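You operate a simulated robot arm through the tools that you are given. There is no shell and no other tool. Be economical: measure what you need, move in short steps, check, and stop when the job is done.

Carry out the task below with a simulated robot arm. There is one attempt and no reset: what you move stays moved.

## Task
Fit the cream roll from the drawer on the lint roller; leave the grey roll on the middle shelf.
Fine: shut the drawer. Set down upright: grey lint roll.
Where things are to end (x, y in the base frame): grey lint roll within 60 mm of [610, -240].

It is judged by the outcome, as a careful person would: the job done as asked, and still so three seconds after it is handed in. It fails if anything else is knocked over, pushed out of place, dropped, spilled or broken.

## Robot
A 6-joint arm with a two-finger parallel gripper, fixed in place. Base frame: the origin is at the foot of the arm, x ahead of it, y to its left, z up. Units: mm, rad, N and s.
With the tool pointing down near the work surface it reaches from about 100 to 580 mm from the base axis. Its first joint turns from -1.152 to 1.152 rad. Payload 2.9 kg.
The tool frame sits at the grasp point between the pads (the TCP): z along the fingers, y along the line on which they close. The tips reach 30 mm beyond it. Largest opening 110 mm; finger width 20, thickness 10; the body of the gripper, 48 by 112 mm, starts 55 mm behind the TCP.
Orientation is that of the tool frame in the base frame, as a unit quaternion [w, x, y, z]. With the fingers straight down and closing along the base's y, the tool's x points along the base's -x, its y along +y and its z along -z.

## Interface
- The arm moves only by the tool step_arm. Its argument "moves" is a list of rows, each a list of 7 numbers: the turn, a rotation vector about the tool's x, y, z in rad, then the shift along the tool's x, y, z in mm, then the finger opening in mm, from 0 to 110. In form: [[ax, ay, az, dx, dy, dz, fingers], ...]. A call has 1 to 10 rows; each row shifts and turns the commanded pose from where the row before left it, along the tool's axes as they then stand. Rows are played at 5 a second. More than 50 mm and 0.15 rad between two rows, or a gripper value outside its range, and nothing of the call is played. Where a pose cannot be reached the arm comes as near as it can. A force on the tool above 40 N (or 10 N above the force at the start of the call, whichever is more), or a blocked arm, ends the call early, and 0.2 s more pass. Each finger travels about 108 mm/s and halts on what it meets, pressing with about 36 N; the grip force reading is that of the motor and also rises with nothing between the fingers. The clock runs only during rows and for 0.2 s after the last one: add rows that do not move to give the fingers time. The reply holds the time, the measured pose of the TCP, the force on the tool along the base axes, the opening and the grip force, in the units named above and with some noise, with the torque about the TCP (base axes, N m) and any sound that the robot's microphone picked up.
- Cameras (640 x 400 px; columns grow to the right, rows downward): "scene" is fixed at [84.6, 430.3, 1393.1]; the picture's right is [-0.74, -0.68, 0.00], its down [-0.36, 0.40, -0.84] and it looks along [0.57, -0.62, -0.54] (base axes); focal length 290 px, centre (320, 200). "wrist" rides on the gripper at [72, 17, -103] in the tool frame; the picture's right is [-0.23, 0.97, 0.00], its down [-0.76, -0.18, -0.62] and it looks along [-0.61, -0.14, 0.78] (tool axes); focal length 222 px, centre (320, 200). There is no depth. A picture from a camera that has moved, and an enlarged one, comes with that camera's place and axes in the base frame and with its lens. The place of the scene camera against the robot may be out by one fixed shift of up to 12 mm in any direction.
- capture(camera): a new picture of that camera. The clock stands still meanwhile.
- inspect(camera, box): a new picture of the part [left, top, right, bottom] of that camera's present view, enlarged. The clock stands still meanwhile.
- hand_in(): hands the job in; it is judged then, once.

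Work in short steps. Places have to be worked out from the pictures, the camera data and where the tool is seen: move nearer, look again, correct. Check each grasp and each placing, and mend what went wrong. You have 120 turns and 76 pictures in all, those below and enlarged ones among them. Open the gripper and draw the arm clear of the work before you hand the job in, unless the task says otherwise; then end with one line.

The tools are called by a JSON object that holds its "api" and its "payload". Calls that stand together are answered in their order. step_arm: Moves the arm, as the interface text tells. Its arguments: {"type":"object","properties":{"moves":{"type":"array","items":{"type":"array","items":{"type":"number"}}}},"required":["moves"]} The other tools are called the same way: capture (camera) takes a picture; inspect (camera, box) takes an enlarged picture of a part of a camera's view; hand_in () hands the job in.

At the start:

```text
time: 0.0
position: [353.6, -269.6, 1193.5]
orientation: [0.0, 0.001, 1.0, 0.0]
contact_force: [0.0, 0.2, -0.3]
torque: [0.0, 0.02, -0.02]
opening: 109.9
gripper_force: 0.2
```

scene: 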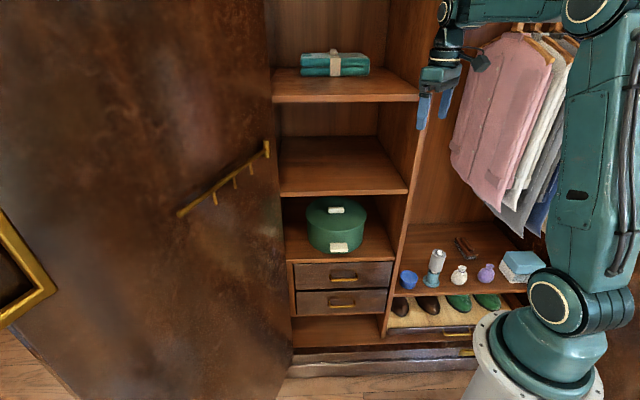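
wrist: 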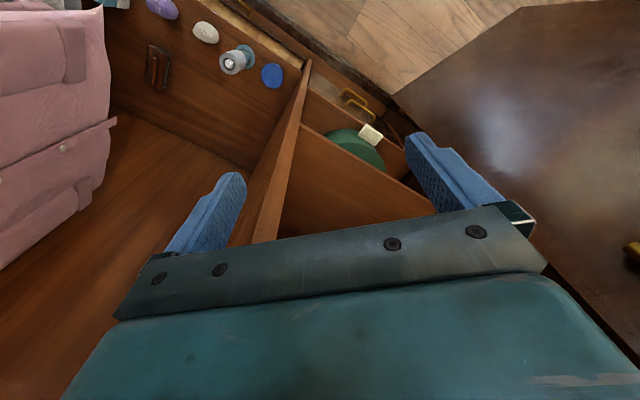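

I'll look closer at the roller and the drawers first.

{"api": "inspect", "payload": {"camera": "scene", "box": [380, 220, 560, 332]}}

{"api": "inspect", "payload": {"camera": "scene", "box": [260, 180, 420, 360]}}

```text
3.56 times, centred on (470, 276) of scene
camera zoom: at [84.6, 430.3, 1393.1], right [-0.74, -0.68, 0.0], down [-0.36, 0.4, -0.84], along [0.57, -0.62, -0.54], focal length 1032 px, centre (-213, -70)
```

zoom: 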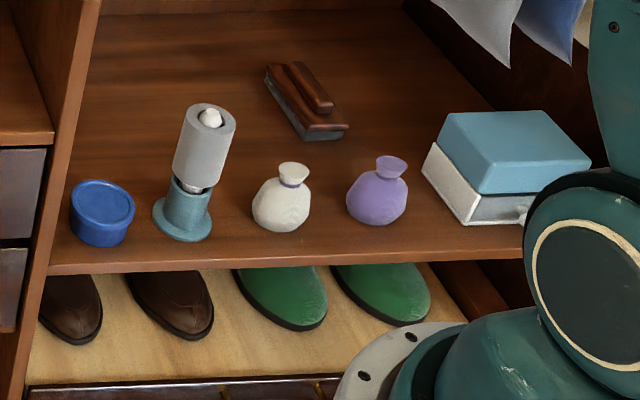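

```text
2.22 times, centred on (340, 270) of scene
camera zoom: at [84.6, 430.3, 1393.1], right [-0.74, -0.68, 0.0], down [-0.36, 0.4, -0.84], along [0.57, -0.62, -0.54], focal length 645 px, centre (276, 44)
```

zoom: 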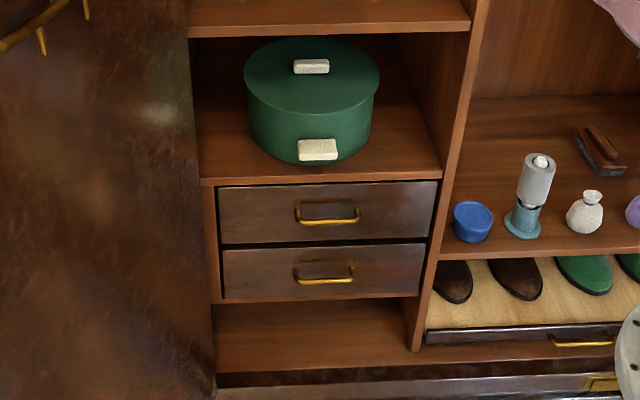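

The robot faces a wardrobe whose inward normal is roughly n=(0.68,-0.73). I'll back off from it first, then start turning the wrist so the camera ends up above a horizontally pointing gripper.

{"api": "step_arm", "payload": {"moves": [[0, 0, 0, 34, 36, 0, 110], [0, 0, 0, 34, 36, 0, 110], [0, 0, -0.145, 0, 0, 0, 110], [0, 0, -0.145, 0, 0, 0, 110], [0, 0, -0.145, 0, 0, 0, 110], [0, 0, -0.145, 0, 0, 0, 110], [0, 0, -0.145, 0, 0, 0, 110], [0, 0, -0.145, 0, 0, 0, 110], [0, 0, -0.145, 0, 0, 0, 110], [0, 0, -0.145, 0, 0, 0, 110]]}}

{"api": "inspect", "payload": {"camera": "scene", "box": [270, 60, 430, 160]}}

```text
time: 2.2
position: [285.1, -197.9, 1194.5]
orientation: [0.0, -0.55, 0.835, 0.0]
contact_force: [-0.8, -0.1, 0.8]
torque: [-0.02, 0.01, 0.0]
opening: 110.0
gripper_force: 0.2
```

```text
4.00 times, centred on (350, 110) of scene
camera zoom: at [84.6, 430.3, 1393.1], right [-0.74, -0.68, 0.0], down [-0.36, 0.4, -0.84], along [0.57, -0.62, -0.54], focal length 1161 px, centre (200, 560)
```

zoom: 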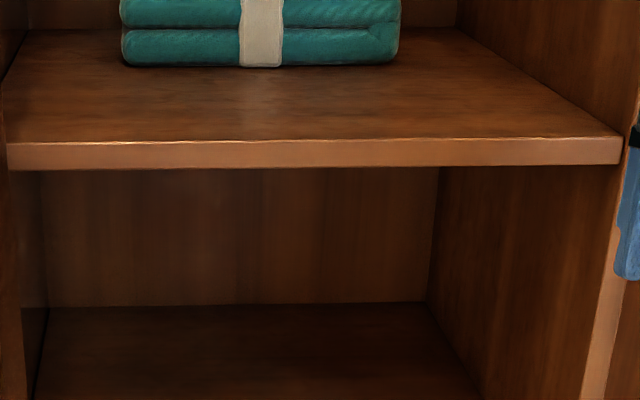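

The turn goes well. I'll finish the yaw so the tool's x points into the wardrobe, and look.

{"api": "step_arm", "payload": {"moves": [[0, 0, -0.147, 0, 0, 0, 110], [0, 0, -0.147, 0, 0, 0, 110], [0, 0, -0.147, 0, 0, 0, 110], [0, 0, -0.147, 0, 0, 0, 110], [0, 0, -0.147, 0, 0, 0, 110], [0, 0, -0.147, 0, 0, 0, 110], [0, 0, -0.147, 0, 0, 0, 110], [0, 0, -0.147, 0, 0, 0, 110]]}}

{"api": "inspect", "payload": {"camera": "scene", "box": [270, 250, 430, 350]}}

```text
time: 4.0
position: [284.0, -196.9, 1194.0]
orientation: [0.0, 0.921, -0.39, 0.0]
contact_force: [0.1, -0.4, 0.5]
torque: [0.01, 0.01, 0.03]
opening: 110.1
gripper_force: 0.1
```

```text
4.00 times, centred on (350, 300) of scene
camera zoom: at [84.6, 430.3, 1393.1], right [-0.74, -0.68, 0.0], down [-0.36, 0.4, -0.84], along [0.57, -0.62, -0.54], focal length 1161 px, centre (200, -200)
```

zoom: 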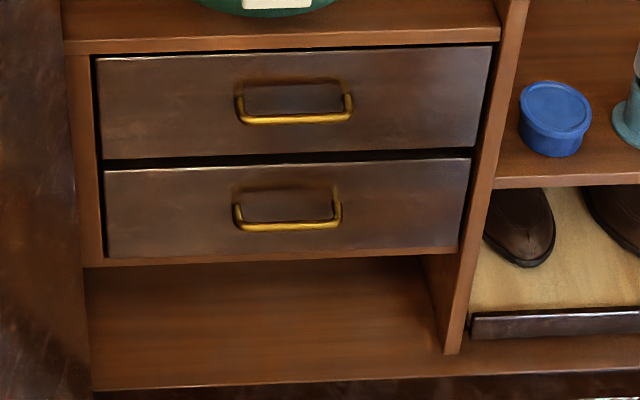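

The edge lines show the wardrobe normal lies at about -45°, so n=(0.707,-0.707). Next I correct the yaw by 0.016 and pitch up to horizontal.

{"api": "step_arm", "payload": {"moves": [[0, 0, -0.016, 0, 0, 0, 110], [0, 0.15, 0, 0, 0, 0, 110], [0, 0.15, 0, 0, 0, 0, 110], [0, 0.15, 0, 0, 0, 0, 110], [0, 0.15, 0, 0, 0, 0, 110], [0, 0.15, 0, 0, 0, 0, 110], [0, 0.15, 0, 0, 0, 0, 110], [0, 0.15, 0, 0, 0, 0, 110], [0, 0.15, 0, 0, 0, 0, 110]]}}

{"api": "capture", "payload": {"camera": "wrist"}}

{"api": "capture", "payload": {"camera": "scene"}}

```text
time: 6.0
position: [287.0, -194.2, 1191.5]
orientation: [0.217, 0.762, -0.317, 0.521]
contact_force: [-0.2, -0.3, -0.1]
torque: [-0.01, 0.01, -0.01]
opening: 109.9
gripper_force: 0.1
out of reach, approached as far as the arm can: row 4
```

```text
69 pictures are left
camera wrist: at [225.4, -155.1, 1295.8], right [-0.75, -0.63, -0.21], down [-0.48, 0.73, -0.49], along [0.46, -0.26, -0.85], focal length 222 px, centre (320, 200)
```

wrist: 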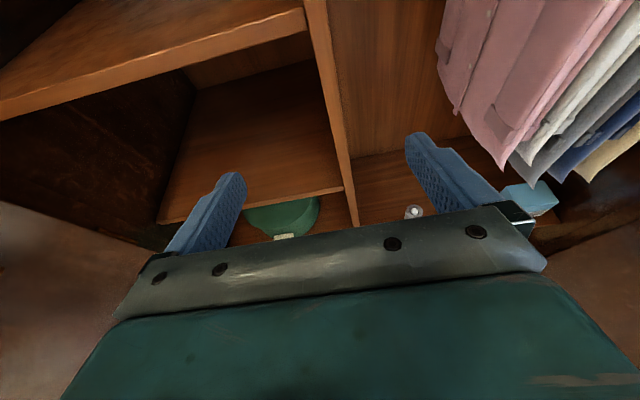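

```text
68 pictures are left
```

scene: 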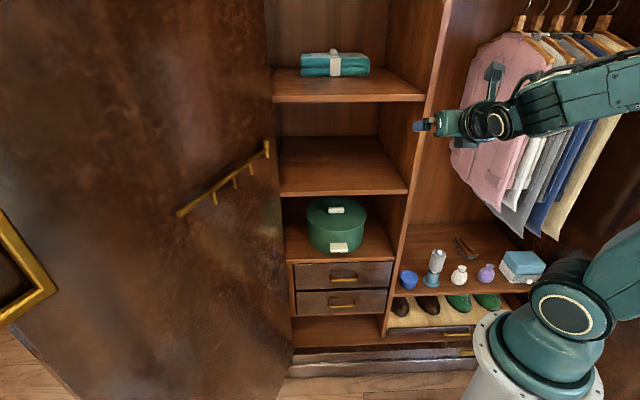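

All the pitch rows were applied. Triangulation puts the middle shelf's front edge at N≈498 and its top at Z≈935 (N is depth along n, R is to the right), and the drawer handles at about N 491, R −249. I'll go down in front of the drawers.

{"api": "step_arm", "payload": {"moves": [[0, 0, 0, -40, -18, 14.6, 110], [0, 0, 0, -40, -18, 14.6, 110], [0, 0, 0, -40, -18, 14.6, 110], [0, 0, 0, -40, -18, 14.6, 110], [0, 0, 0, -40, -18, 14.6, 110], [0, 0, 0, -40, -18, 14.6, 110], [0, 0, 0, -40, -18, 14.6, 110], [0, 0, 0, -40, -18, 14.6, 110], [0, 0, 0, -40, -18, 14.6, 110], [0, 0, 0, -40, -18, 14.6, 110]]}}

{"api": "capture", "payload": {"camera": "wrist"}}

{"api": "capture", "payload": {"camera": "scene"}}

```text
time: 8.2
position: [456.2, -72.1, 798.2]
orientation: [0.216, 0.762, -0.317, 0.521]
contact_force: [-0.6, -0.5, -0.5]
torque: [-0.01, 0.02, -0.02]
opening: 110.2
gripper_force: 0.0
out of reach, approached as far as the arm can: row 1, 2, 3, 4
```

```text
67 pictures are left
camera wrist: at [394.5, -33.5, 902.1], right [-0.75, -0.63, -0.21], down [-0.48, 0.73, -0.48], along [0.46, -0.26, -0.85], focal length 222 px, centre (320, 200)
```

wrist: 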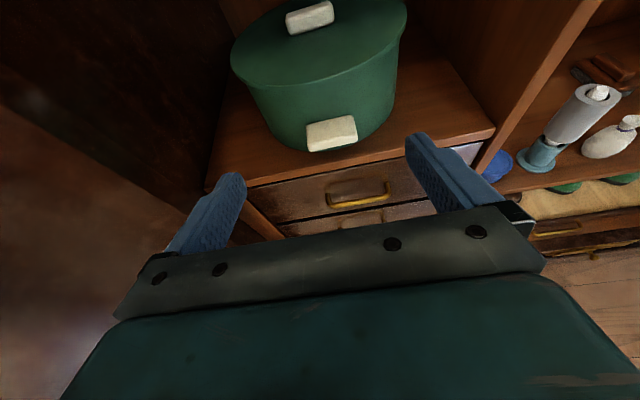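

```text
66 pictures are left
```

scene: 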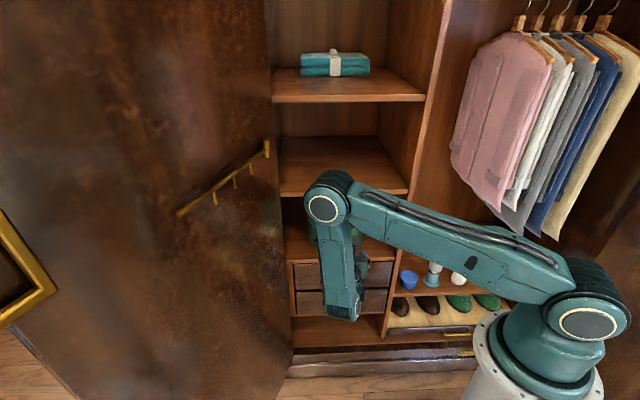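

The handle triangulates to about N≈464, R≈-247, Z≈603. I'll roll the tool 90° so the fingers close vertically on the bar.

{"api": "step_arm", "payload": {"moves": [[0, 0, 0.149, 0, 0, 0, 60], [0, 0, 0.149, 0, 0, 0, 60], [0, 0, 0.149, 0, 0, 0, 60], [0, 0, 0.149, 0, 0, 0, 60], [0, 0, 0.149, 0, 0, 0, 60], [0, 0, 0.149, 0, 0, 0, 60], [0, 0, 0.149, 0, 0, 0, 60], [0, 0, 0.149, 0, 0, 0, 60], [0, 0, 0.149, 0, 0, 0, 60], [0, 0, 0.149, 0, 0, 0, 60]]}}

```text
time: 10.4
position: [454.7, -70.8, 799.3]
orientation: [0.195, -0.344, 0.751, -0.529]
contact_force: [0.1, -0.3, 0.4]
torque: [0.01, -0.02, 0.0]
opening: 60.1
gripper_force: 0.1
```

Next: finish the roll and go to a pre-grasp about 70 mm in front of the bar.

{"api": "step_arm", "payload": {"moves": [[0, 0, 0.081, 0, 0, 0, 60], [0, 0, 0, 6.1, 37.4, 21.8, 60], [0, 0, 0, 6.1, 37.4, 21.8, 60], [0, 0, 0, 6.1, 37.4, 21.8, 60], [0, 0, 0, 6.1, 37.4, 21.8, 60], [0, 0, 0, 0, 0, 0, 60]]}}

{"api": "capture", "payload": {"camera": "wrist"}}

```text
time: 11.8
position: [456.4, -110.4, 625.3]
orientation: [0.215, -0.315, 0.764, -0.521]
contact_force: [-0.4, 0.0, -0.2]
torque: [0.0, 0.0, -0.01]
opening: 60.1
gripper_force: 0.0
```

```text
65 pictures are left
camera wrist: at [333.1, -87.6, 646.4], right [-0.09, 0.41, -0.91], down [0.18, 0.9, 0.39], along [0.98, -0.13, -0.15], focal length 222 px, centre (320, 200)
```

wrist: 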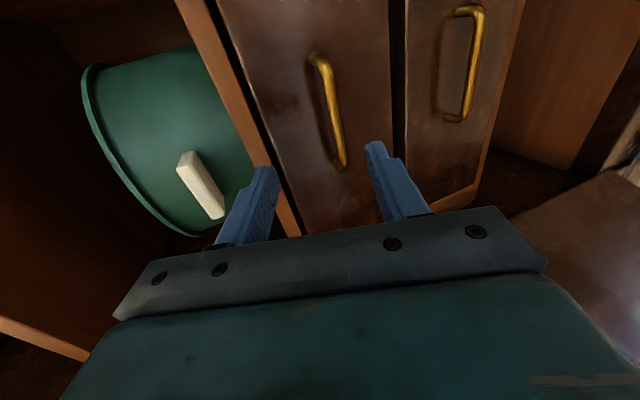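

Combining views, the bar is at about N≈478, R≈-240, Z≈580. I'll advance partway and check alignment.

{"api": "step_arm", "payload": {"moves": [[0, 0, 0, 2, 7, 20, 60], [0, 0, 0, 2, 7, 20, 60], [0, 0, 0, 0, 0, 0, 60]]}}

{"api": "capture", "payload": {"camera": "wrist"}}

{"api": "inspect", "payload": {"camera": "scene", "box": [270, 220, 430, 320]}}

```text
time: 12.6
position: [475.9, -134.4, 598.0]
orientation: [0.215, -0.315, 0.764, -0.521]
contact_force: [0.0, 0.0, 0.3]
torque: [-0.01, 0.0, 0.02]
opening: 59.9
gripper_force: 0.1
```

```text
64 pictures are left
camera wrist: at [352.5, -113.2, 620.2], right [-0.09, 0.41, -0.91], down [0.18, 0.9, 0.39], along [0.98, -0.13, -0.15], focal length 222 px, centre (320, 200)
```

wrist: 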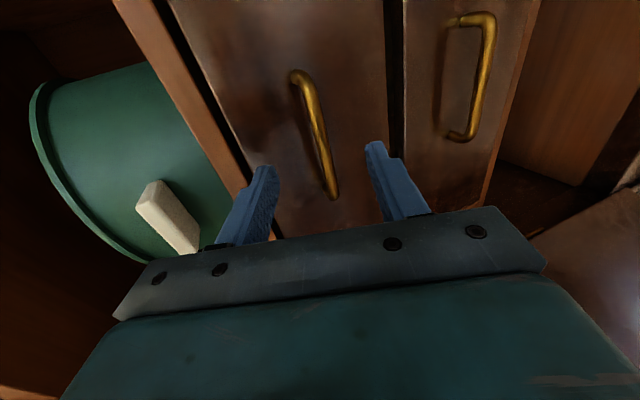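

```text
4.00 times, centred on (350, 270) of scene
camera zoom: at [84.6, 430.3, 1393.1], right [-0.74, -0.68, 0.0], down [-0.36, 0.4, -0.84], along [0.57, -0.62, -0.54], focal length 1161 px, centre (200, -80)
```

zoom: 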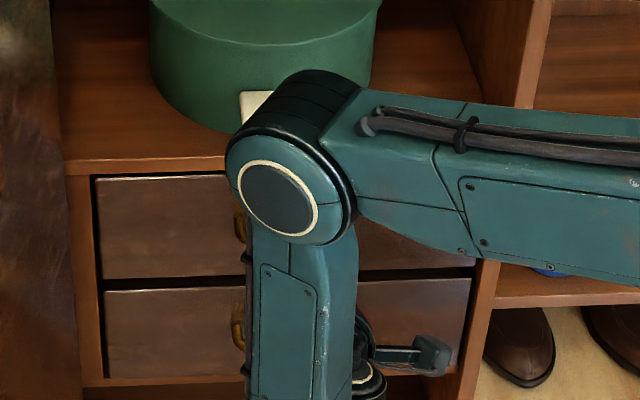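

The bar sits centred between the fingers. I'll advance 34 mm and close on it.

{"api": "step_arm", "payload": {"moves": [[0, 0, 0, 4, 0, 12, 60], [0, 0, 0, 4, 0, 12, 60], [0, 0, 0, 0, 0, 10, 60], [0, 0, 0, 0, 0, 0, 30], [0, 0, 0, 0, 0, 0, 0], [0, 0, 0, 0, 0, 0, 0], [0, 0, 0, 0, 0, 0, 0]]}}

{"api": "capture", "payload": {"camera": "wrist"}}

```text
time: 14.2
position: [491.8, -161.5, 585.9]
orientation: [0.215, -0.315, 0.764, -0.52]
contact_force: [2.3, 1.8, -19.3]
torque: [0.18, 0.41, 0.62]
opening: 9.7
gripper_force: 45.2
```

```text
62 pictures are left
camera wrist: at [368.0, -139.5, 606.9], right [-0.09, 0.41, -0.91], down [0.18, 0.9, 0.39], along [0.98, -0.13, -0.15], focal length 222 px, centre (320, 200)
```

wrist: 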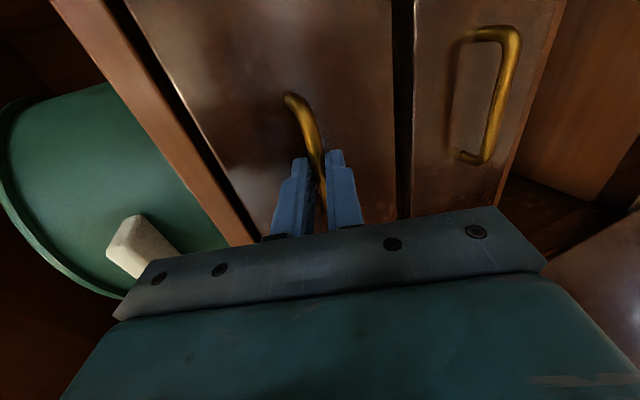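

The bar is gripped (opening 9.7). I'll relax the small vertical load and pull gently along -n.

{"api": "step_arm", "payload": {"moves": [[0, 0, 0, 0, 2.8, 1, 0], [0, 0, 0, 0, 4.4, -11.2, 0], [0, 0, 0, 0, 4.4, -11.2, 0], [0, 0, 0, 0, 4.4, -11.2, 0], [0, 0, 0, 0, 4.4, -11.2, 0]]}}

{"api": "capture", "payload": {"camera": "wrist"}}

```text
time: 15.4
position: [458.9, -127.9, 585.7]
orientation: [0.215, -0.314, 0.762, -0.524]
contact_force: [-8.1, -8.5, 14.8]
torque: [-0.17, -0.23, 0.91]
opening: 9.8
gripper_force: 45.0
```

```text
61 pictures are left
camera wrist: at [334.7, -105.7, 606.1], right [-0.09, 0.41, -0.91], down [0.18, 0.9, 0.39], along [0.98, -0.13, -0.15], focal length 222 px, centre (320, 200)
```

wrist: 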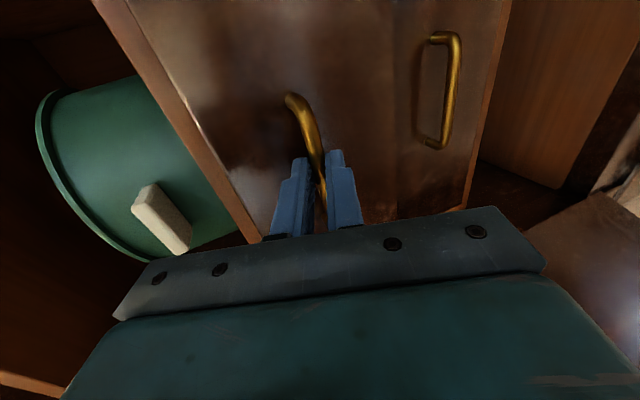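

The drawer slides well. I'll trim the side loads and continue pulling.

{"api": "step_arm", "payload": {"moves": [[0, 0, 0, 1.0, -1.2, -0.5, 0], [0, 0, 0, 0, 5.45, -14, 0], [0, 0, 0, 0, 5.45, -14, 0], [0, 0, 0, 0, 5.45, -14, 0], [0, 0, 0, 0, 5.45, -14, 0], [0, 0, 0, 0, 5.45, -14, 0]]}}

{"api": "capture", "payload": {"camera": "scene"}}

```text
time: 16.8
position: [404.8, -73.8, 585.8]
orientation: [0.214, -0.314, 0.763, -0.522]
contact_force: [-9.3, -11.9, 12.0]
torque: [-0.26, -0.07, 0.55]
opening: 9.8
gripper_force: 45.0
```

```text
60 pictures are left
```

scene: 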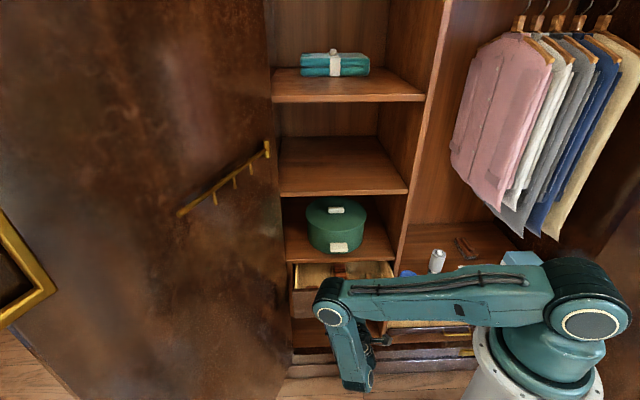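

Something is visible in the drawer; I'll take an enlarged look.

{"api": "inspect", "payload": {"camera": "scene", "box": [280, 240, 410, 320]}}

```text
4.92 times, centred on (345, 280) of scene
camera zoom: at [84.3, 430.1, 1393.2], right [-0.74, -0.68, 0.0], down [-0.36, 0.4, -0.84], along [0.57, -0.62, -0.54], focal length 1429 px, centre (197, -194)
```

zoom: 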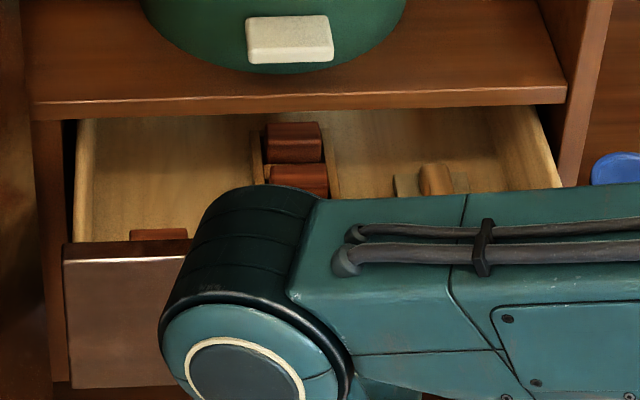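

There is a beige object in the right compartment. I'll pull another ~55 mm with trims.

{"api": "step_arm", "payload": {"moves": [[0, 0, 0, 2.0, -1.0, 0, 0], [0, 0, 0, 0, 5.0, -12.8, 0], [0, 0, 0, 0, 5.0, -12.8, 0], [0, 0, 0, 0, 5.0, -12.8, 0], [0, 0, 0, 0, 5.0, -12.8, 0]]}}

{"api": "inspect", "payload": {"camera": "scene", "box": [280, 240, 410, 320]}}

```text
time: 18.0
position: [366.2, -35.9, 585.4]
orientation: [0.217, -0.315, 0.764, -0.52]
contact_force: [5.3, 4.9, -22.2]
torque: [0.37, 0.31, 1.44]
opening: 9.5
gripper_force: 45.3
```

```text
4.92 times, centred on (345, 280) of scene
camera zoom: at [84.9, 430.3, 1393.1], right [-0.74, -0.68, 0.0], down [-0.36, 0.4, -0.84], along [0.57, -0.62, -0.54], focal length 1429 px, centre (197, -194)
```

zoom: 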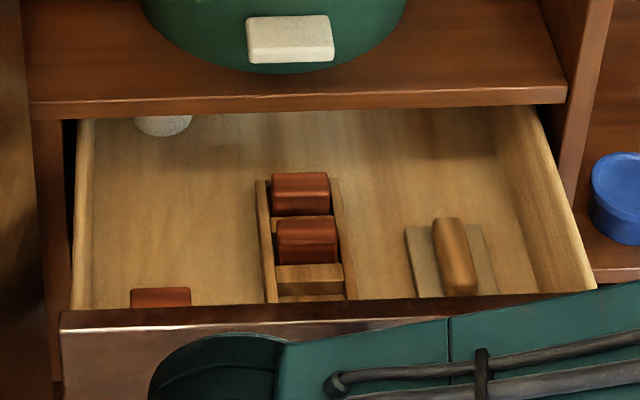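

The cream roll seems to be at the back left of the drawer, partly under the shelf edge. I'll pull ~60 mm more.

{"api": "step_arm", "payload": {"moves": [[0, 0, 0, -0.5, 1.0, 0.3, 0], [0, 0, 0, 0, 4.5, -11.2, 0], [0, 0, 0, 0, 4.5, -11.2, 0], [0, 0, 0, 0, 4.5, -11.2, 0], [0, 0, 0, 0, 4.5, -11.2, 0], [0, 0, 0, 0, 4.5, -11.2, 0]]}}

{"api": "inspect", "payload": {"camera": "scene", "box": [270, 240, 420, 330]}}

```text
time: 19.4
position: [325.2, 6.4, 586.2]
orientation: [0.217, -0.315, 0.763, -0.521]
contact_force: [9.0, 8.7, -15.4]
torque: [-0.1, 0.5, 0.0]
opening: 9.9
gripper_force: 45.1
```

```text
4.27 times, centred on (345, 285) of scene
camera zoom: at [84.9, 430.4, 1393.1], right [-0.74, -0.68, 0.0], down [-0.36, 0.39, -0.84], along [0.57, -0.62, -0.54], focal length 1239 px, centre (213, -163)
```

zoom: 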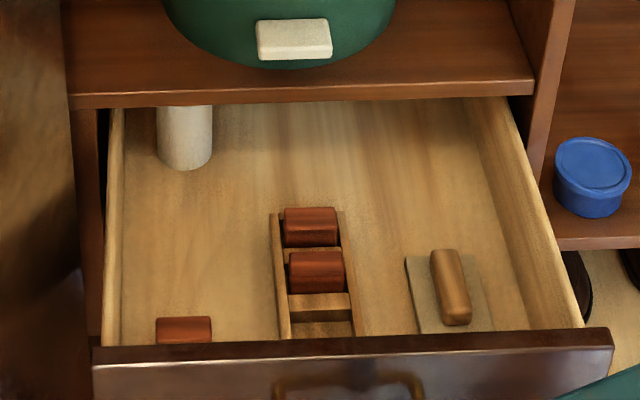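

The cream roll stands upright at the back left, still slightly beneath the shelf. I'll pull further in small steps, watching for a stop.

{"api": "step_arm", "payload": {"moves": [[0, 0, 0, -0.7, 0.8, 0.3, 0], [0, 0, 0, 0, 3.63, -9.3, 0], [0, 0, 0, 0, 3.63, -9.3, 0], [0, 0, 0, 0, 3.63, -9.3, 0], [0, 0, 0, 0, 3.63, -9.3, 0]]}}

{"api": "inspect", "payload": {"camera": "scene", "box": [270, 240, 430, 340]}}

```text
time: 20.6
position: [295.3, 34.8, 585.7]
orientation: [0.214, -0.314, 0.764, -0.522]
contact_force: [1.7, 0.3, 7.4]
torque: [-0.16, -0.07, 0.76]
opening: 9.4
gripper_force: 45.2
```

```text
4.00 times, centred on (350, 290) of scene
camera zoom: at [84.5, 430.3, 1393.1], right [-0.74, -0.68, 0.0], down [-0.36, 0.4, -0.84], along [0.57, -0.62, -0.54], focal length 1161 px, centre (200, -160)
```

zoom: 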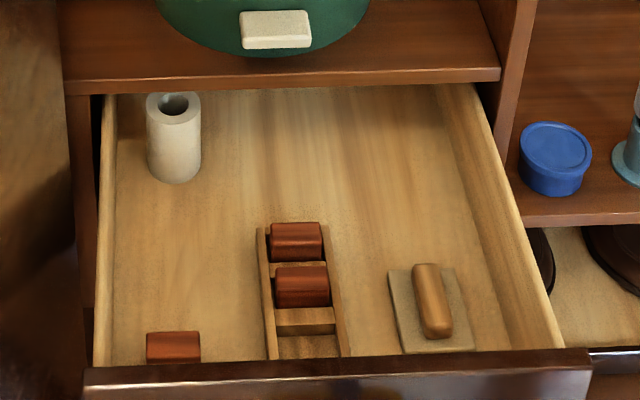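

The cream roll's bore is visible, at about N≈530 and R≈-357. To clear the shelf edge when gripping, I'll pull about 45 mm more; no stop has been felt so far.

{"api": "step_arm", "payload": {"moves": [[0, 0, 0, 0, 3.63, -9.3, 0], [0, 0, 0, 0, 3.63, -9.3, 0], [0, 0, 0, 0, 3.63, -9.3, 0], [0, 0, 0, 0, 3.63, -9.3, 0]]}}

{"api": "inspect", "payload": {"camera": "scene", "box": [270, 240, 430, 340]}}

```text
time: 21.6
position: [283.0, 50.8, 585.1]
orientation: [0.209, -0.313, 0.763, -0.526]
contact_force: [-18.9, -20.4, 12.2]
torque: [-0.42, 0.04, -0.62]
opening: 9.5
gripper_force: 45.3
out of reach, approached as far as the arm can: row 3, 4
```

```text
4.00 times, centred on (350, 290) of scene
camera zoom: at [84.2, 429.9, 1393.3], right [-0.74, -0.68, 0.0], down [-0.36, 0.4, -0.84], along [0.57, -0.62, -0.54], focal length 1161 px, centre (200, -160)
```

zoom: 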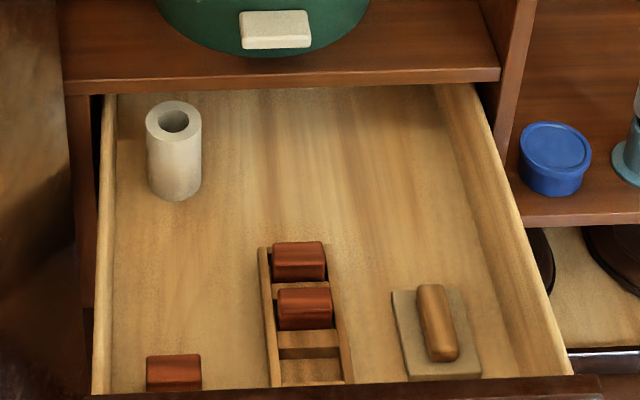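

The drawer is out about 300 mm, at the arm's limit, and the roll is clear at about N≈507, R≈-357. I'll open the fingers, slide sideways (+R) off the bar with the posts passing between the fingers, then rise.

{"api": "step_arm", "payload": {"moves": [[0, 0, 0, 0, 0, 0, 40], [0, 0, 0, 0, 0, 0, 70], [0, 0, 0, 0, 0, 0, 70], [0, 0, 0, 25, 0, 0, 70], [0, 0, 0, 35, 0, 0, 70], [0, 0, 0, 40, 0, 0, 70]]}}

{"api": "capture", "payload": {"camera": "wrist"}}

```text
time: 23.0
position: [242.4, -31.5, 583.3]
orientation: [0.215, -0.314, 0.763, -0.522]
contact_force: [-1.0, -0.2, 0.0]
torque: [0.0, -0.01, -0.03]
opening: 70.1
gripper_force: 0.1
out of reach, approached as far as the arm can: row 4, 5, 6
```

```text
54 pictures are left
camera wrist: at [118.2, -9.4, 604.9], right [-0.09, 0.41, -0.91], down [0.18, 0.9, 0.39], along [0.98, -0.13, -0.15], focal length 222 px, centre (320, 200)
```

wrist: 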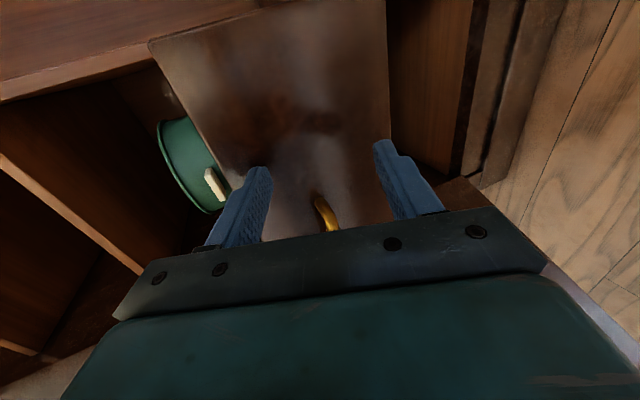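

{"api": "inspect", "payload": {"camera": "scene", "box": [270, 240, 430, 340]}}

```text
4.00 times, centred on (350, 290) of scene
camera zoom: at [84.6, 430.3, 1393.1], right [-0.74, -0.68, 0.0], down [-0.36, 0.4, -0.84], along [0.57, -0.62, -0.54], focal length 1161 px, centre (200, -160)
```

zoom: 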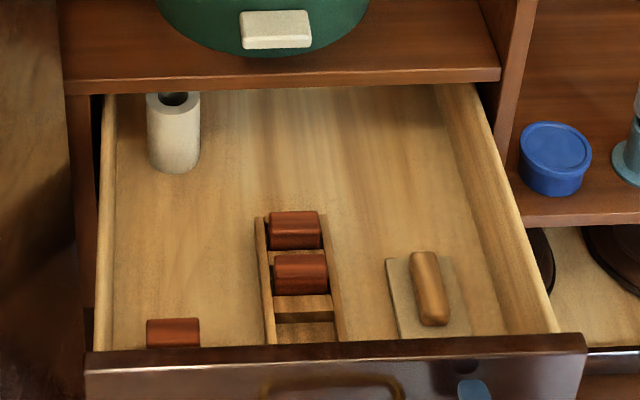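

The slide pushed the drawer in about 30 mm. I can correct that later by hooking the panel from inside with the tool down. Now I'll rise clear.

{"api": "step_arm", "payload": {"moves": [[0, 0, 0, 0, -18, -15, 70], [0, 0, 0, 0, -37, -14, 70], [0, 0, 0, 0, -37, -14, 70], [0, 0, 0, 0, -37, -14, 70], [0, 0, 0, 0, -37, -14, 70], [0, 0, 0, 0, -37, 0, 70], [0, 0, -0.149, 0, 0, 0, 70], [0, 0, -0.149, 0, 0, 0, 70], [0, 0, -0.149, 0, 0, 0, 70], [0, 0, -0.149, 0, 0, 0, 70]]}}

{"api": "capture", "payload": {"camera": "scene"}}

```text
time: 25.2
position: [264.1, -29.7, 786.0]
orientation: [0.052, -0.526, 0.636, -0.562]
contact_force: [-0.6, 0.4, -0.2]
torque: [0.0, -0.04, 0.0]
opening: 70.2
gripper_force: 0.1
out of reach, approached as far as the arm can: row 1, 6
```

```text
52 pictures are left
```

scene: 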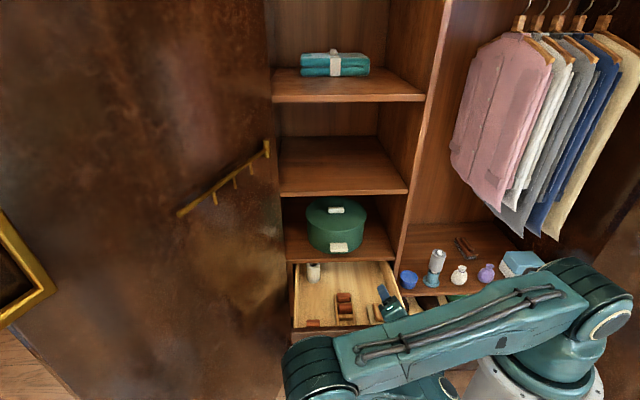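

Clear of the drawer. I'll finish rolling back so the camera is on top, then check.

{"api": "step_arm", "payload": {"moves": [[0, 0, -0.139, 0, 0, 0, 100], [0, 0, -0.139, 0, 0, 0, 100], [0, 0, -0.139, 0, 0, 0, 100], [0, 0, -0.139, 0, 0, 0, 100], [0, 0, -0.139, 0, 0, 0, 100], [0, 0, -0.139, 0, 0, 0, 100], [0, 0, -0.139, 0, 0, 0, 100], [0, 0, 0, 0, 40, 20, 100], [0, 0, 0, 0, 40, 20, 100], [0, 0, 0, 0, 40, 20, 100]]}}

{"api": "capture", "payload": {"camera": "wrist"}}

```text
time: 27.6
position: [240.1, -103.1, 744.2]
orientation: [0.173, 0.751, -0.348, 0.535]
contact_force: [-0.3, 0.0, 0.5]
torque: [-0.04, -0.01, -0.02]
opening: 100.1
gripper_force: 0.0
out of reach, approached as far as the arm can: row 8, 9, 10
stopped in row 10: the arm was blocked; the commanded pose is now the measured one
```

```text
51 pictures are left
camera wrist: at [171.1, -73.3, 845.4], right [-0.73, -0.6, -0.32], down [-0.44, 0.77, -0.45], along [0.52, -0.19, -0.83], focal length 222 px, centre (320, 200)
```

wrist: 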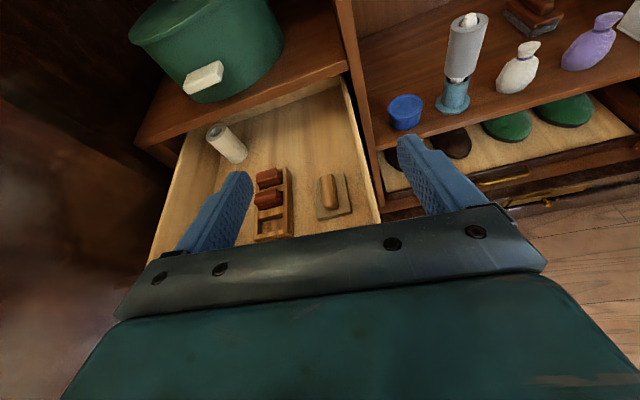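

The arm was stopped near its own base, not by the scene. From two wrist views the roller's pin top is at about N≈575, R≈136, Z≈606, and its shelf at Z≈456. I'll straighten the orientation, then move outward and right to face it.

{"api": "step_arm", "payload": {"moves": [[0, 0, -0.12, 0, 0, 0, 100], [-0.036, 0, 0, 14.5, 0, 37.3, 100], [0, 0, 0, 14.5, 10, 37.3, 100], [0, 0, 0, 14.5, 20, 37.3, 100], [0, 0, 0, 0, 30, 0, 100], [0, 0, 0, 0, 40, 0, 100]]}}

{"api": "capture", "payload": {"camera": "wrist"}}

```text
time: 29.2
position: [241.4, -100.2, 736.9]
orientation: [0.173, 0.755, -0.339, 0.534]
contact_force: [0.3, 0.2, 0.0]
torque: [0.0, -0.02, 0.02]
opening: 100.0
gripper_force: 0.1
out of reach, approached as far as the arm can: row 2, 3, 4, 6
stopped in row 6: the arm was blocked; the commanded pose is now the measured one
```

```text
50 pictures are left
camera wrist: at [172.9, -71.9, 838.4], right [-0.73, -0.61, -0.31], down [-0.46, 0.77, -0.45], along [0.51, -0.19, -0.84], focal length 222 px, centre (320, 200)
```

wrist: 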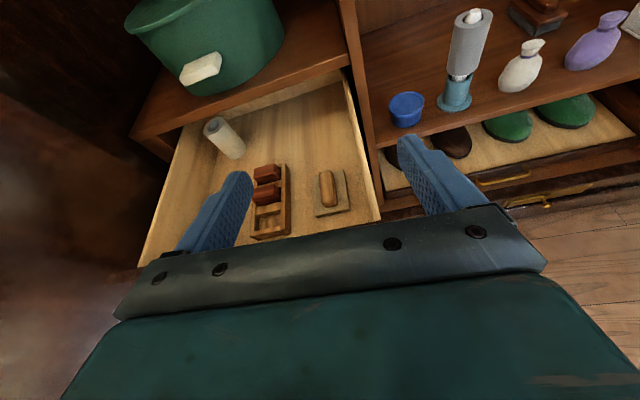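

Still blocked in this pose. I'll check how the arm stands.

{"api": "capture", "payload": {"camera": "scene"}}

{"api": "step_arm", "payload": {"moves": [[0, 0, 0, 37, 0, -15, 100], [0, 0, 0, 37, 0, -15, 100], [0, 0, 0, 37, 0, -15, 100], [0, 0, 0, 37, 0, -15, 100]]}}

```text
49 pictures are left
```

scene: 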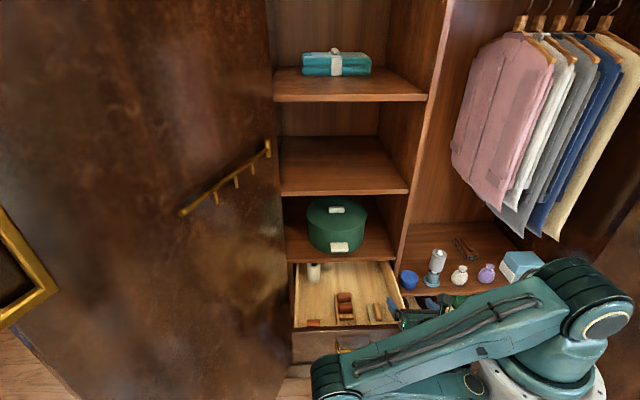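

```text
time: 30.2
position: [266.0, -83.4, 759.6]
orientation: [0.183, 0.756, -0.337, 0.53]
contact_force: [-0.4, -0.3, 0.3]
torque: [0.0, 0.03, 0.02]
opening: 99.7
gripper_force: 0.0
out of reach, approached as far as the arm can: row 1, 2, 3, 4
```

The wrist is nearly above the robot's own base, so the elbow is fully folded. I'll move straight outward along +N in several rows.

{"api": "step_arm", "payload": {"moves": [[0, 0, 0, 14.5, 0, 37.3, 100], [0, 0, 0, 14.5, 0, 37.3, 100], [0, 0, 0, 14.5, 0, 37.3, 100], [0, 0, 0, 14.5, 0, 37.3, 100]]}}

{"api": "capture", "payload": {"camera": "scene"}}

```text
time: 31.2
position: [312.3, -67.7, 750.3]
orientation: [0.182, 0.756, -0.336, 0.531]
contact_force: [-0.7, 0.8, 0.2]
torque: [0.0, -0.01, -0.01]
opening: 100.1
gripper_force: 0.1
out of reach, approached as far as the arm can: row 1, 2, 3, 4
```

```text
48 pictures are left
```

scene: 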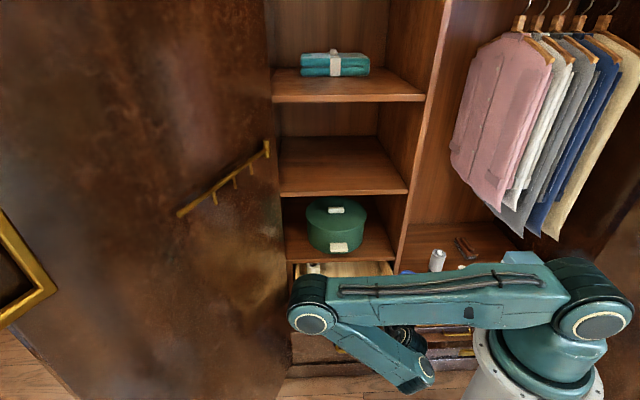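

The arm is near a wrist singularity and is lagging behind its command. I'll give still rows to see whether it converges.

{"api": "step_arm", "payload": {"moves": [[0, 0, 0, 0, 0, 0, 100], [0, 0, 0, 0, 0, 0, 100], [0, 0, 0, 0, 0, 0, 100], [0, 0, 0, 14.5, 0, 37.3, 100], [0, 0, 0, 14.5, 0, 37.3, 100]]}}

```text
time: 32.4
position: [386.5, -89.4, 748.4]
orientation: [0.184, 0.757, -0.338, 0.528]
contact_force: [-0.3, 0.1, 0.0]
torque: [-0.01, -0.01, 0.02]
opening: 100.2
gripper_force: 0.1
out of reach, approached as far as the arm can: row 4, 5
```

Wrist centres too close to the base axis are the unreachable zone, so I'll keep N≥430 while moving right. First, outward.

{"api": "step_arm", "payload": {"moves": [[0, 0, 0, 0, 0, 0, 100], [0, 0, 0, 0, 0, 0, 100], [0, 0, 0, 0, 0, 0, 100]]}}

```text
time: 33.2
position: [385.5, -89.3, 747.7]
orientation: [0.185, 0.756, -0.339, 0.528]
contact_force: [0.4, 0.1, -0.2]
torque: [0.03, 0.01, 0.04]
opening: 100.0
gripper_force: 0.1
```

{"api": "step_arm", "payload": {"moves": [[-0.025, 0, -0.084, 0, 0, 0, 100], [0, 0, 0, 13.3, 0, 34.2, 100], [0, 0, 0, 13.3, 0, 34.2, 100], [0, 0, 0, 13.3, 0, 34.2, 100], [0, 0, 0, 0, 0, 0, 100]]}}

```text
time: 34.4
position: [467.2, -166.4, 750.2]
orientation: [0.214, 0.767, -0.311, 0.519]
contact_force: [0.2, -0.1, -0.1]
torque: [-0.01, 0.0, -0.01]
opening: 99.9
gripper_force: 0.2
```

Reached cleanly. Now I slide right, passing in front of the partition.

{"api": "step_arm", "payload": {"moves": [[0, 0, 0, 0, 43, 0, 100], [0, 0, 0, 0, 43, 0, 100], [0, 0, 0, 0, 43, 0, 100], [0, 0, 0, 0, 43, 0, 100], [0, 0, 0, 0, 43, 0, 100], [0, 0, 0, 0, 43, 0, 100], [0, 0, 0, 0, 43, 0, 100], [0, 0, 0, 0, 43, 0, 100], [0, 0, 0, 0, 0, 0, 100]]}}

{"api": "capture", "payload": {"camera": "wrist"}}

{"api": "capture", "payload": {"camera": "scene"}}

```text
time: 35.2
position: [409.7, -251.9, 749.4]
orientation: [0.211, 0.772, -0.306, 0.515]
contact_force: [-9.9, 23.6, 12.8]
torque: [-0.7, 0.21, -1.02]
opening: 95.0
gripper_force: 0.1
out of reach, approached as far as the arm can: row 2, 3
stopped in row 3: the force on the tool passed its limit at 65 N (the readings are from after the stop); the commanded pose is now the measured one
```

```text
47 pictures are left
camera wrist: at [349.2, -216.2, 855.8], right [-0.74, -0.65, -0.2], down [-0.51, 0.72, -0.47], along [0.45, -0.24, -0.86], focal length 222 px, centre (320, 200)
```

wrist: 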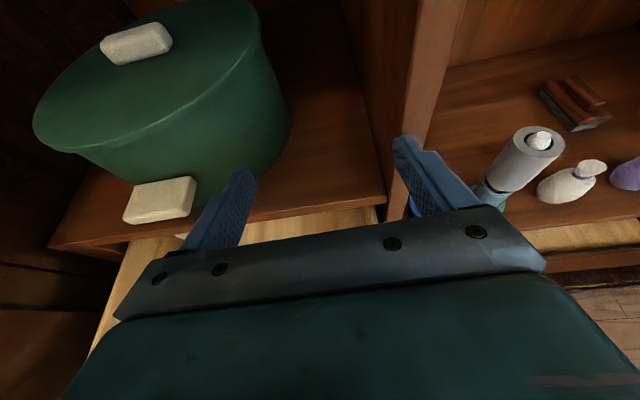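

```text
46 pictures are left
```

scene: 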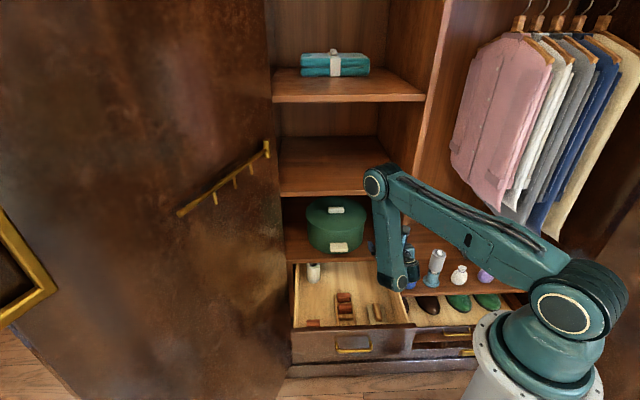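

The right finger touched the partition front because the arm could not hold its commanded path. The wrist was too close to the shoulder, which is at about Z 1000. I'll back off left, then pitch the tool down steeper so the wrist stays farther away.

{"api": "step_arm", "payload": {"moves": [[0, 0, 0, 0, -20, 0, 90], [0, -0.136, 0, -5, -20, -10, 60], [0, -0.136, 0, 0, 0, 0, 60], [0, -0.136, 0, 0, 0, 0, 60], [0, -0.136, 0, 0, 0, 0, 60], [0, -0.136, 0, 0, 0, 0, 60], [0, 0, 0, 0, 0, 0, 60]]}}

{"api": "capture", "payload": {"camera": "wrist"}}

```text
time: 36.8
position: [430.2, -218.5, 749.2]
orientation: [0.097, 0.899, -0.361, 0.228]
contact_force: [-0.4, -0.8, -0.2]
torque: [0.02, 0.02, 0.03]
opening: 59.7
gripper_force: 0.1
```

```text
45 pictures are left
camera wrist: at [428.5, -238.6, 873.9], right [-0.82, -0.56, -0.1], down [-0.57, 0.8, 0.18], along [-0.02, 0.21, -0.98], focal length 222 px, centre (320, 200)
```

wrist: 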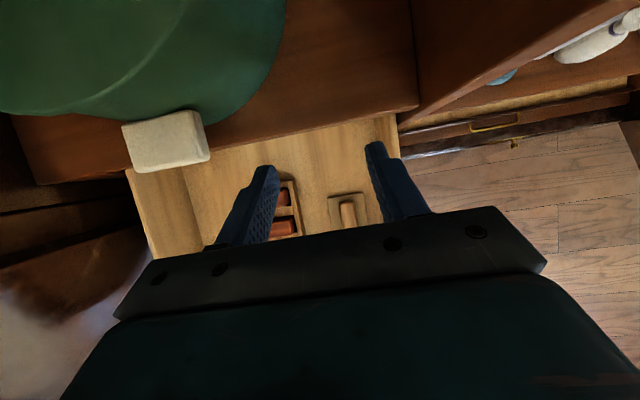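

Good. I'll back off 25 mm and then move right past the partition.

{"api": "step_arm", "payload": {"moves": [[0, 0, 0, -21.9, 0, -12, 60], [0, 0, 0, 0, 41, 0, 60], [0, 0, 0, 0, 41, 0, 60], [0, 0, 0, 0, 41, 0, 60], [0, 0, 0, 0, 41, 0, 60], [0, 0, 0, 0, 41, 0, 60], [0, 0, 0, 0, 41, 0, 60], [0, 0, 0, 0, 41, 0, 60], [0, 0, 0, 0, 0, 0, 60]]}}

{"api": "capture", "payload": {"camera": "wrist"}}

{"api": "capture", "payload": {"camera": "scene"}}

```text
time: 38.8
position: [316.4, -274.9, 745.1]
orientation: [0.102, 0.896, -0.367, 0.227]
contact_force: [-0.7, 0.2, 0.0]
torque: [-0.03, 0.02, -0.03]
opening: 60.1
gripper_force: 0.1
out of reach, approached as far as the arm can: row 4, 5, 6, 7, 8
```

```text
44 pictures are left
camera wrist: at [314.7, -294.2, 870.2], right [-0.83, -0.55, -0.09], down [-0.56, 0.81, 0.18], along [-0.02, 0.2, -0.98], focal length 222 px, centre (320, 200)
```

wrist: 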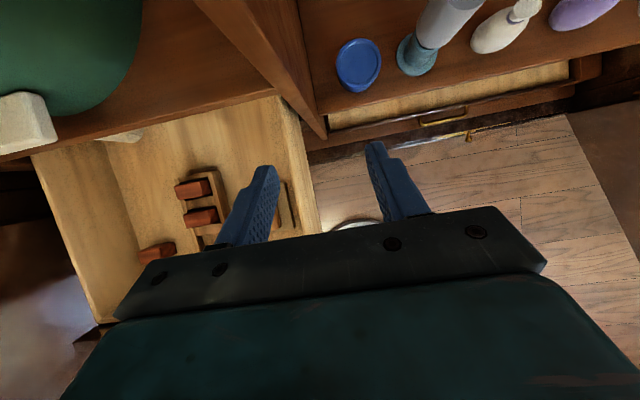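

```text
43 pictures are left
```

scene: 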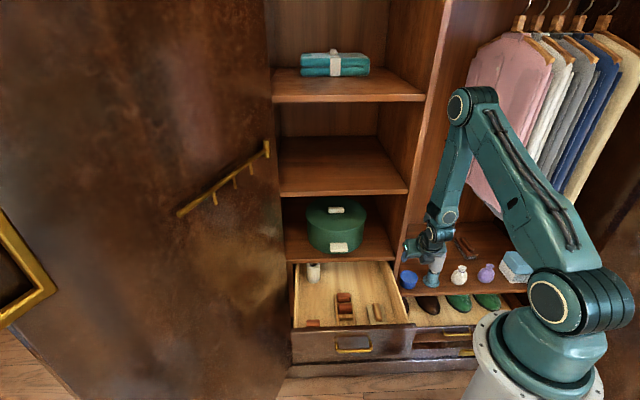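

The arm is partly held back again, at N=418, R=-29. Extending outward slightly should let it converge to the right.

{"api": "step_arm", "payload": {"moves": [[0, 0, 0, 12, 0, 6.5, 60], [0, 0, 0, 12, 0, 6.5, 60], [0, 0, 0, 0, 0, 0, 60], [0, 0, 0, 0, 0, 0, 60]]}}

```text
time: 39.8
position: [340.8, -285.1, 744.9]
orientation: [0.099, 0.898, -0.363, 0.227]
contact_force: [-0.3, -0.3, -0.4]
torque: [-0.03, 0.01, -0.03]
opening: 59.9
gripper_force: 0.0
out of reach, approached as far as the arm can: row 1
```

Pitching fully down keeps the wrist farther out. I'll do that while backing the TCP off 35 mm, then move right.

{"api": "step_arm", "payload": {"moves": [[0, -0.128, 0, -8, 0, -4, 60], [0, -0.128, 0, -8, 0, -3, 60], [0, -0.128, 0, -8, 0, -2, 60], [0, -0.128, 0, -9, 0, 0, 60], [0, 0, 0, 0, 35, 0, 60], [0, 0, 0, 0, 40, 0, 60], [0, 0, 0, 0, 40, 0, 60], [0, 0, 0, 0, 40, 0, 60], [0, 0, 0, 0, 0, 0, 60]]}}

{"api": "capture", "payload": {"camera": "wrist"}}

```text
time: 40.8
position: [323.4, -244.6, 742.6]
orientation: [0.01, 0.926, -0.377, 0.004]
contact_force: [-6.2, 8.2, 2.4]
torque: [-1.04, -0.9, -0.05]
opening: 60.0
gripper_force: 0.1
out of reach, approached as far as the arm can: row 1, 2, 3
stopped in row 4: the force on the tool passed its limit at 75 N (the readings are from after the stop); the commanded pose is now the measured one
```

```text
42 pictures are left
camera wrist: at [362.7, -304.3, 846.8], right [-0.84, -0.54, 0.01], down [-0.42, 0.67, 0.61], along [-0.34, 0.51, -0.79], focal length 222 px, centre (320, 200)
```

wrist: 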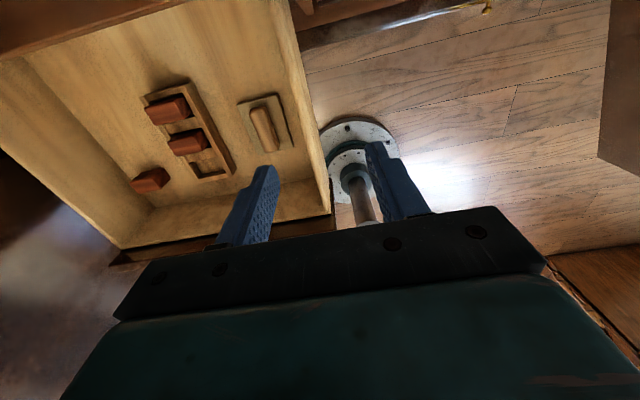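

The camera housing brushed the partition edge. I'll back off 30 mm along -N and then move right with the tool down.

{"api": "step_arm", "payload": {"moves": [[0, 0, 0, -15, 0, 0, 60], [0, 0, 0, -15, 0, 0, 60], [0, 0, 0, 0, 35, 0, 60], [0, 0, 0, 0, 40, 0, 60], [0, 0, 0, 0, 40, 0, 60], [0, 0, 0, 0, 40, 0, 60], [0, 0, 0, 0, 0, 0, 60]]}}

{"api": "capture", "payload": {"camera": "scene"}}

```text
time: 42.4
position: [295.1, -230.5, 744.1]
orientation: [0.011, 0.925, -0.38, 0.004]
contact_force: [1.0, 0.1, -0.7]
torque: [0.02, -0.02, 0.01]
opening: 59.9
gripper_force: 0.0
out of reach, approached as far as the arm can: row 3, 4, 5, 6
```

```text
41 pictures are left
```

scene: 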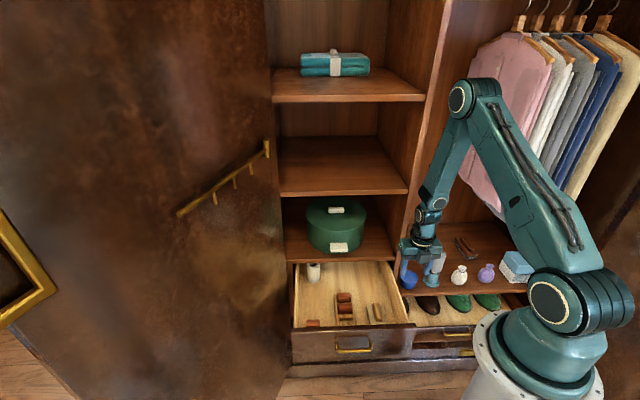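

The limit is joint 1: it is already near −66° because of the arm's shoulder offset. I'll approach the roller with the tool heading along base −y instead of n, so the wrist stays more to the left. First I yaw 45°.

{"api": "step_arm", "payload": {"moves": [[0, 0, 0.131, 0, 0, 0, 60], [0, 0, 0.131, 0, 0, 0, 60], [0, 0, 0.131, 0, 0, 0, 60], [0, 0, 0.131, 0, 0, 0, 60], [0, 0, 0.131, 0, 0, 0, 60], [0, 0, 0.131, 0, 0, 0, 60], [0, 0, 0, 0, 0, 0, 60]]}}

```text
time: 44.0
position: [296.3, -230.7, 742.6]
orientation: [0.007, 0.71, -0.704, 0.008]
contact_force: [0.2, 0.3, 0.7]
torque: [0.03, -0.01, 0.01]
opening: 60.2
gripper_force: 0.0
```

Now I pitch up toward near-horizontal while advancing a little along −y.

{"api": "step_arm", "payload": {"moves": [[0, 0.15, 0, 15, 0, 0, 80], [0, 0.15, 0, 15, 0, 3, 80], [0, 0.15, 0, 14, 0, 6, 80], [0, 0.15, 0, 12, 0, 8, 80], [0, 0.15, 0, 10, 0, 10, 80], [0, 0.15, 0, 8, 0, 13, 80], [0, 0.15, 0, 6, 0, 14, 80], [0, 0.15, 0, 5, 0, 14, 80], [0, 0, 0, 0, 0, 0, 80]]}}

{"api": "capture", "payload": {"camera": "wrist"}}

```text
time: 46.0
position: [296.8, -348.7, 727.0]
orientation: [0.403, 0.581, -0.577, 0.408]
contact_force: [0.0, -0.3, 1.1]
torque: [0.02, 0.0, -0.01]
opening: 79.9
gripper_force: 0.1
```

```text
40 pictures are left
camera wrist: at [279.1, -275.7, 830.0], right [-0.97, 0.07, -0.22], down [0.17, 0.85, -0.5], along [0.15, -0.53, -0.84], focal length 222 px, centre (320, 200)
```

wrist: 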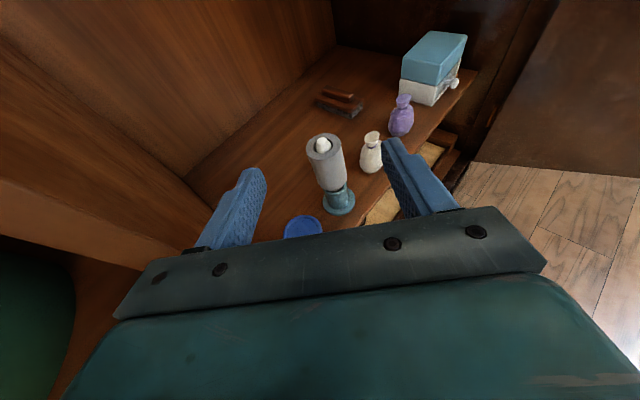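

The roller is well in view, at about (310,-503) with its pin tip near Z≈612. I'll take an enlarged look for the roll's extents.

{"api": "inspect", "payload": {"camera": "wrist", "box": [280, 120, 400, 220]}}

```text
4.00 times, centred on (340, 170) of wrist
camera zoom: at [279.1, -275.7, 830.0], right [-0.97, 0.07, -0.22], down [0.17, 0.85, -0.5], along [0.15, -0.53, -0.84], focal length 888 px, centre (240, 320)
```

zoom: 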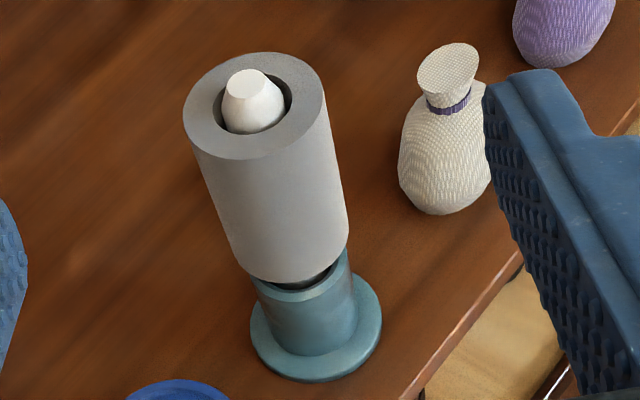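

The roll is about 52 mm in diameter, spans Z≈518–606 and is centred near (308,-503), loosely on its pin. I'll go to a pre-grasp 110 mm short of it.

{"api": "step_arm", "payload": {"moves": [[0, 0, 0, -30, -3.7, 29, 90], [0, 0, 0, -30, -3.7, 29, 90], [0, 0, 0, -30, -3.7, 29, 90], [0, 0, 0, 0, 0, 0, 90]]}}

{"api": "capture", "payload": {"camera": "wrist"}}

```text
time: 47.0
position: [310.1, -398.7, 612.6]
orientation: [0.403, 0.582, -0.577, 0.408]
contact_force: [0.0, 1.2, -0.5]
torque: [0.03, -0.01, 0.02]
opening: 90.2
gripper_force: 0.1
```

```text
38 pictures are left
camera wrist: at [292.1, -326.2, 715.3], right [-0.97, 0.07, -0.21], down [0.17, 0.85, -0.5], along [0.15, -0.52, -0.84], focal length 222 px, centre (320, 200)
```

wrist: 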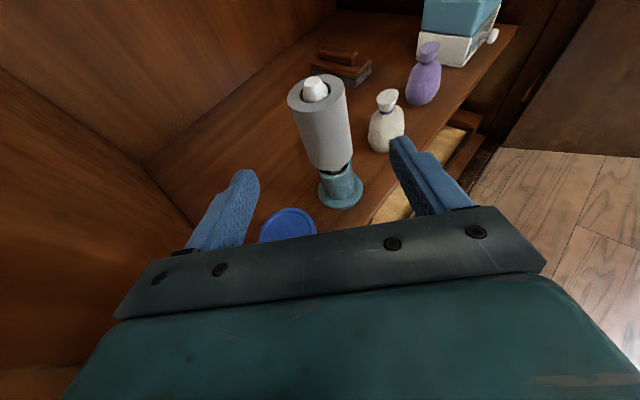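

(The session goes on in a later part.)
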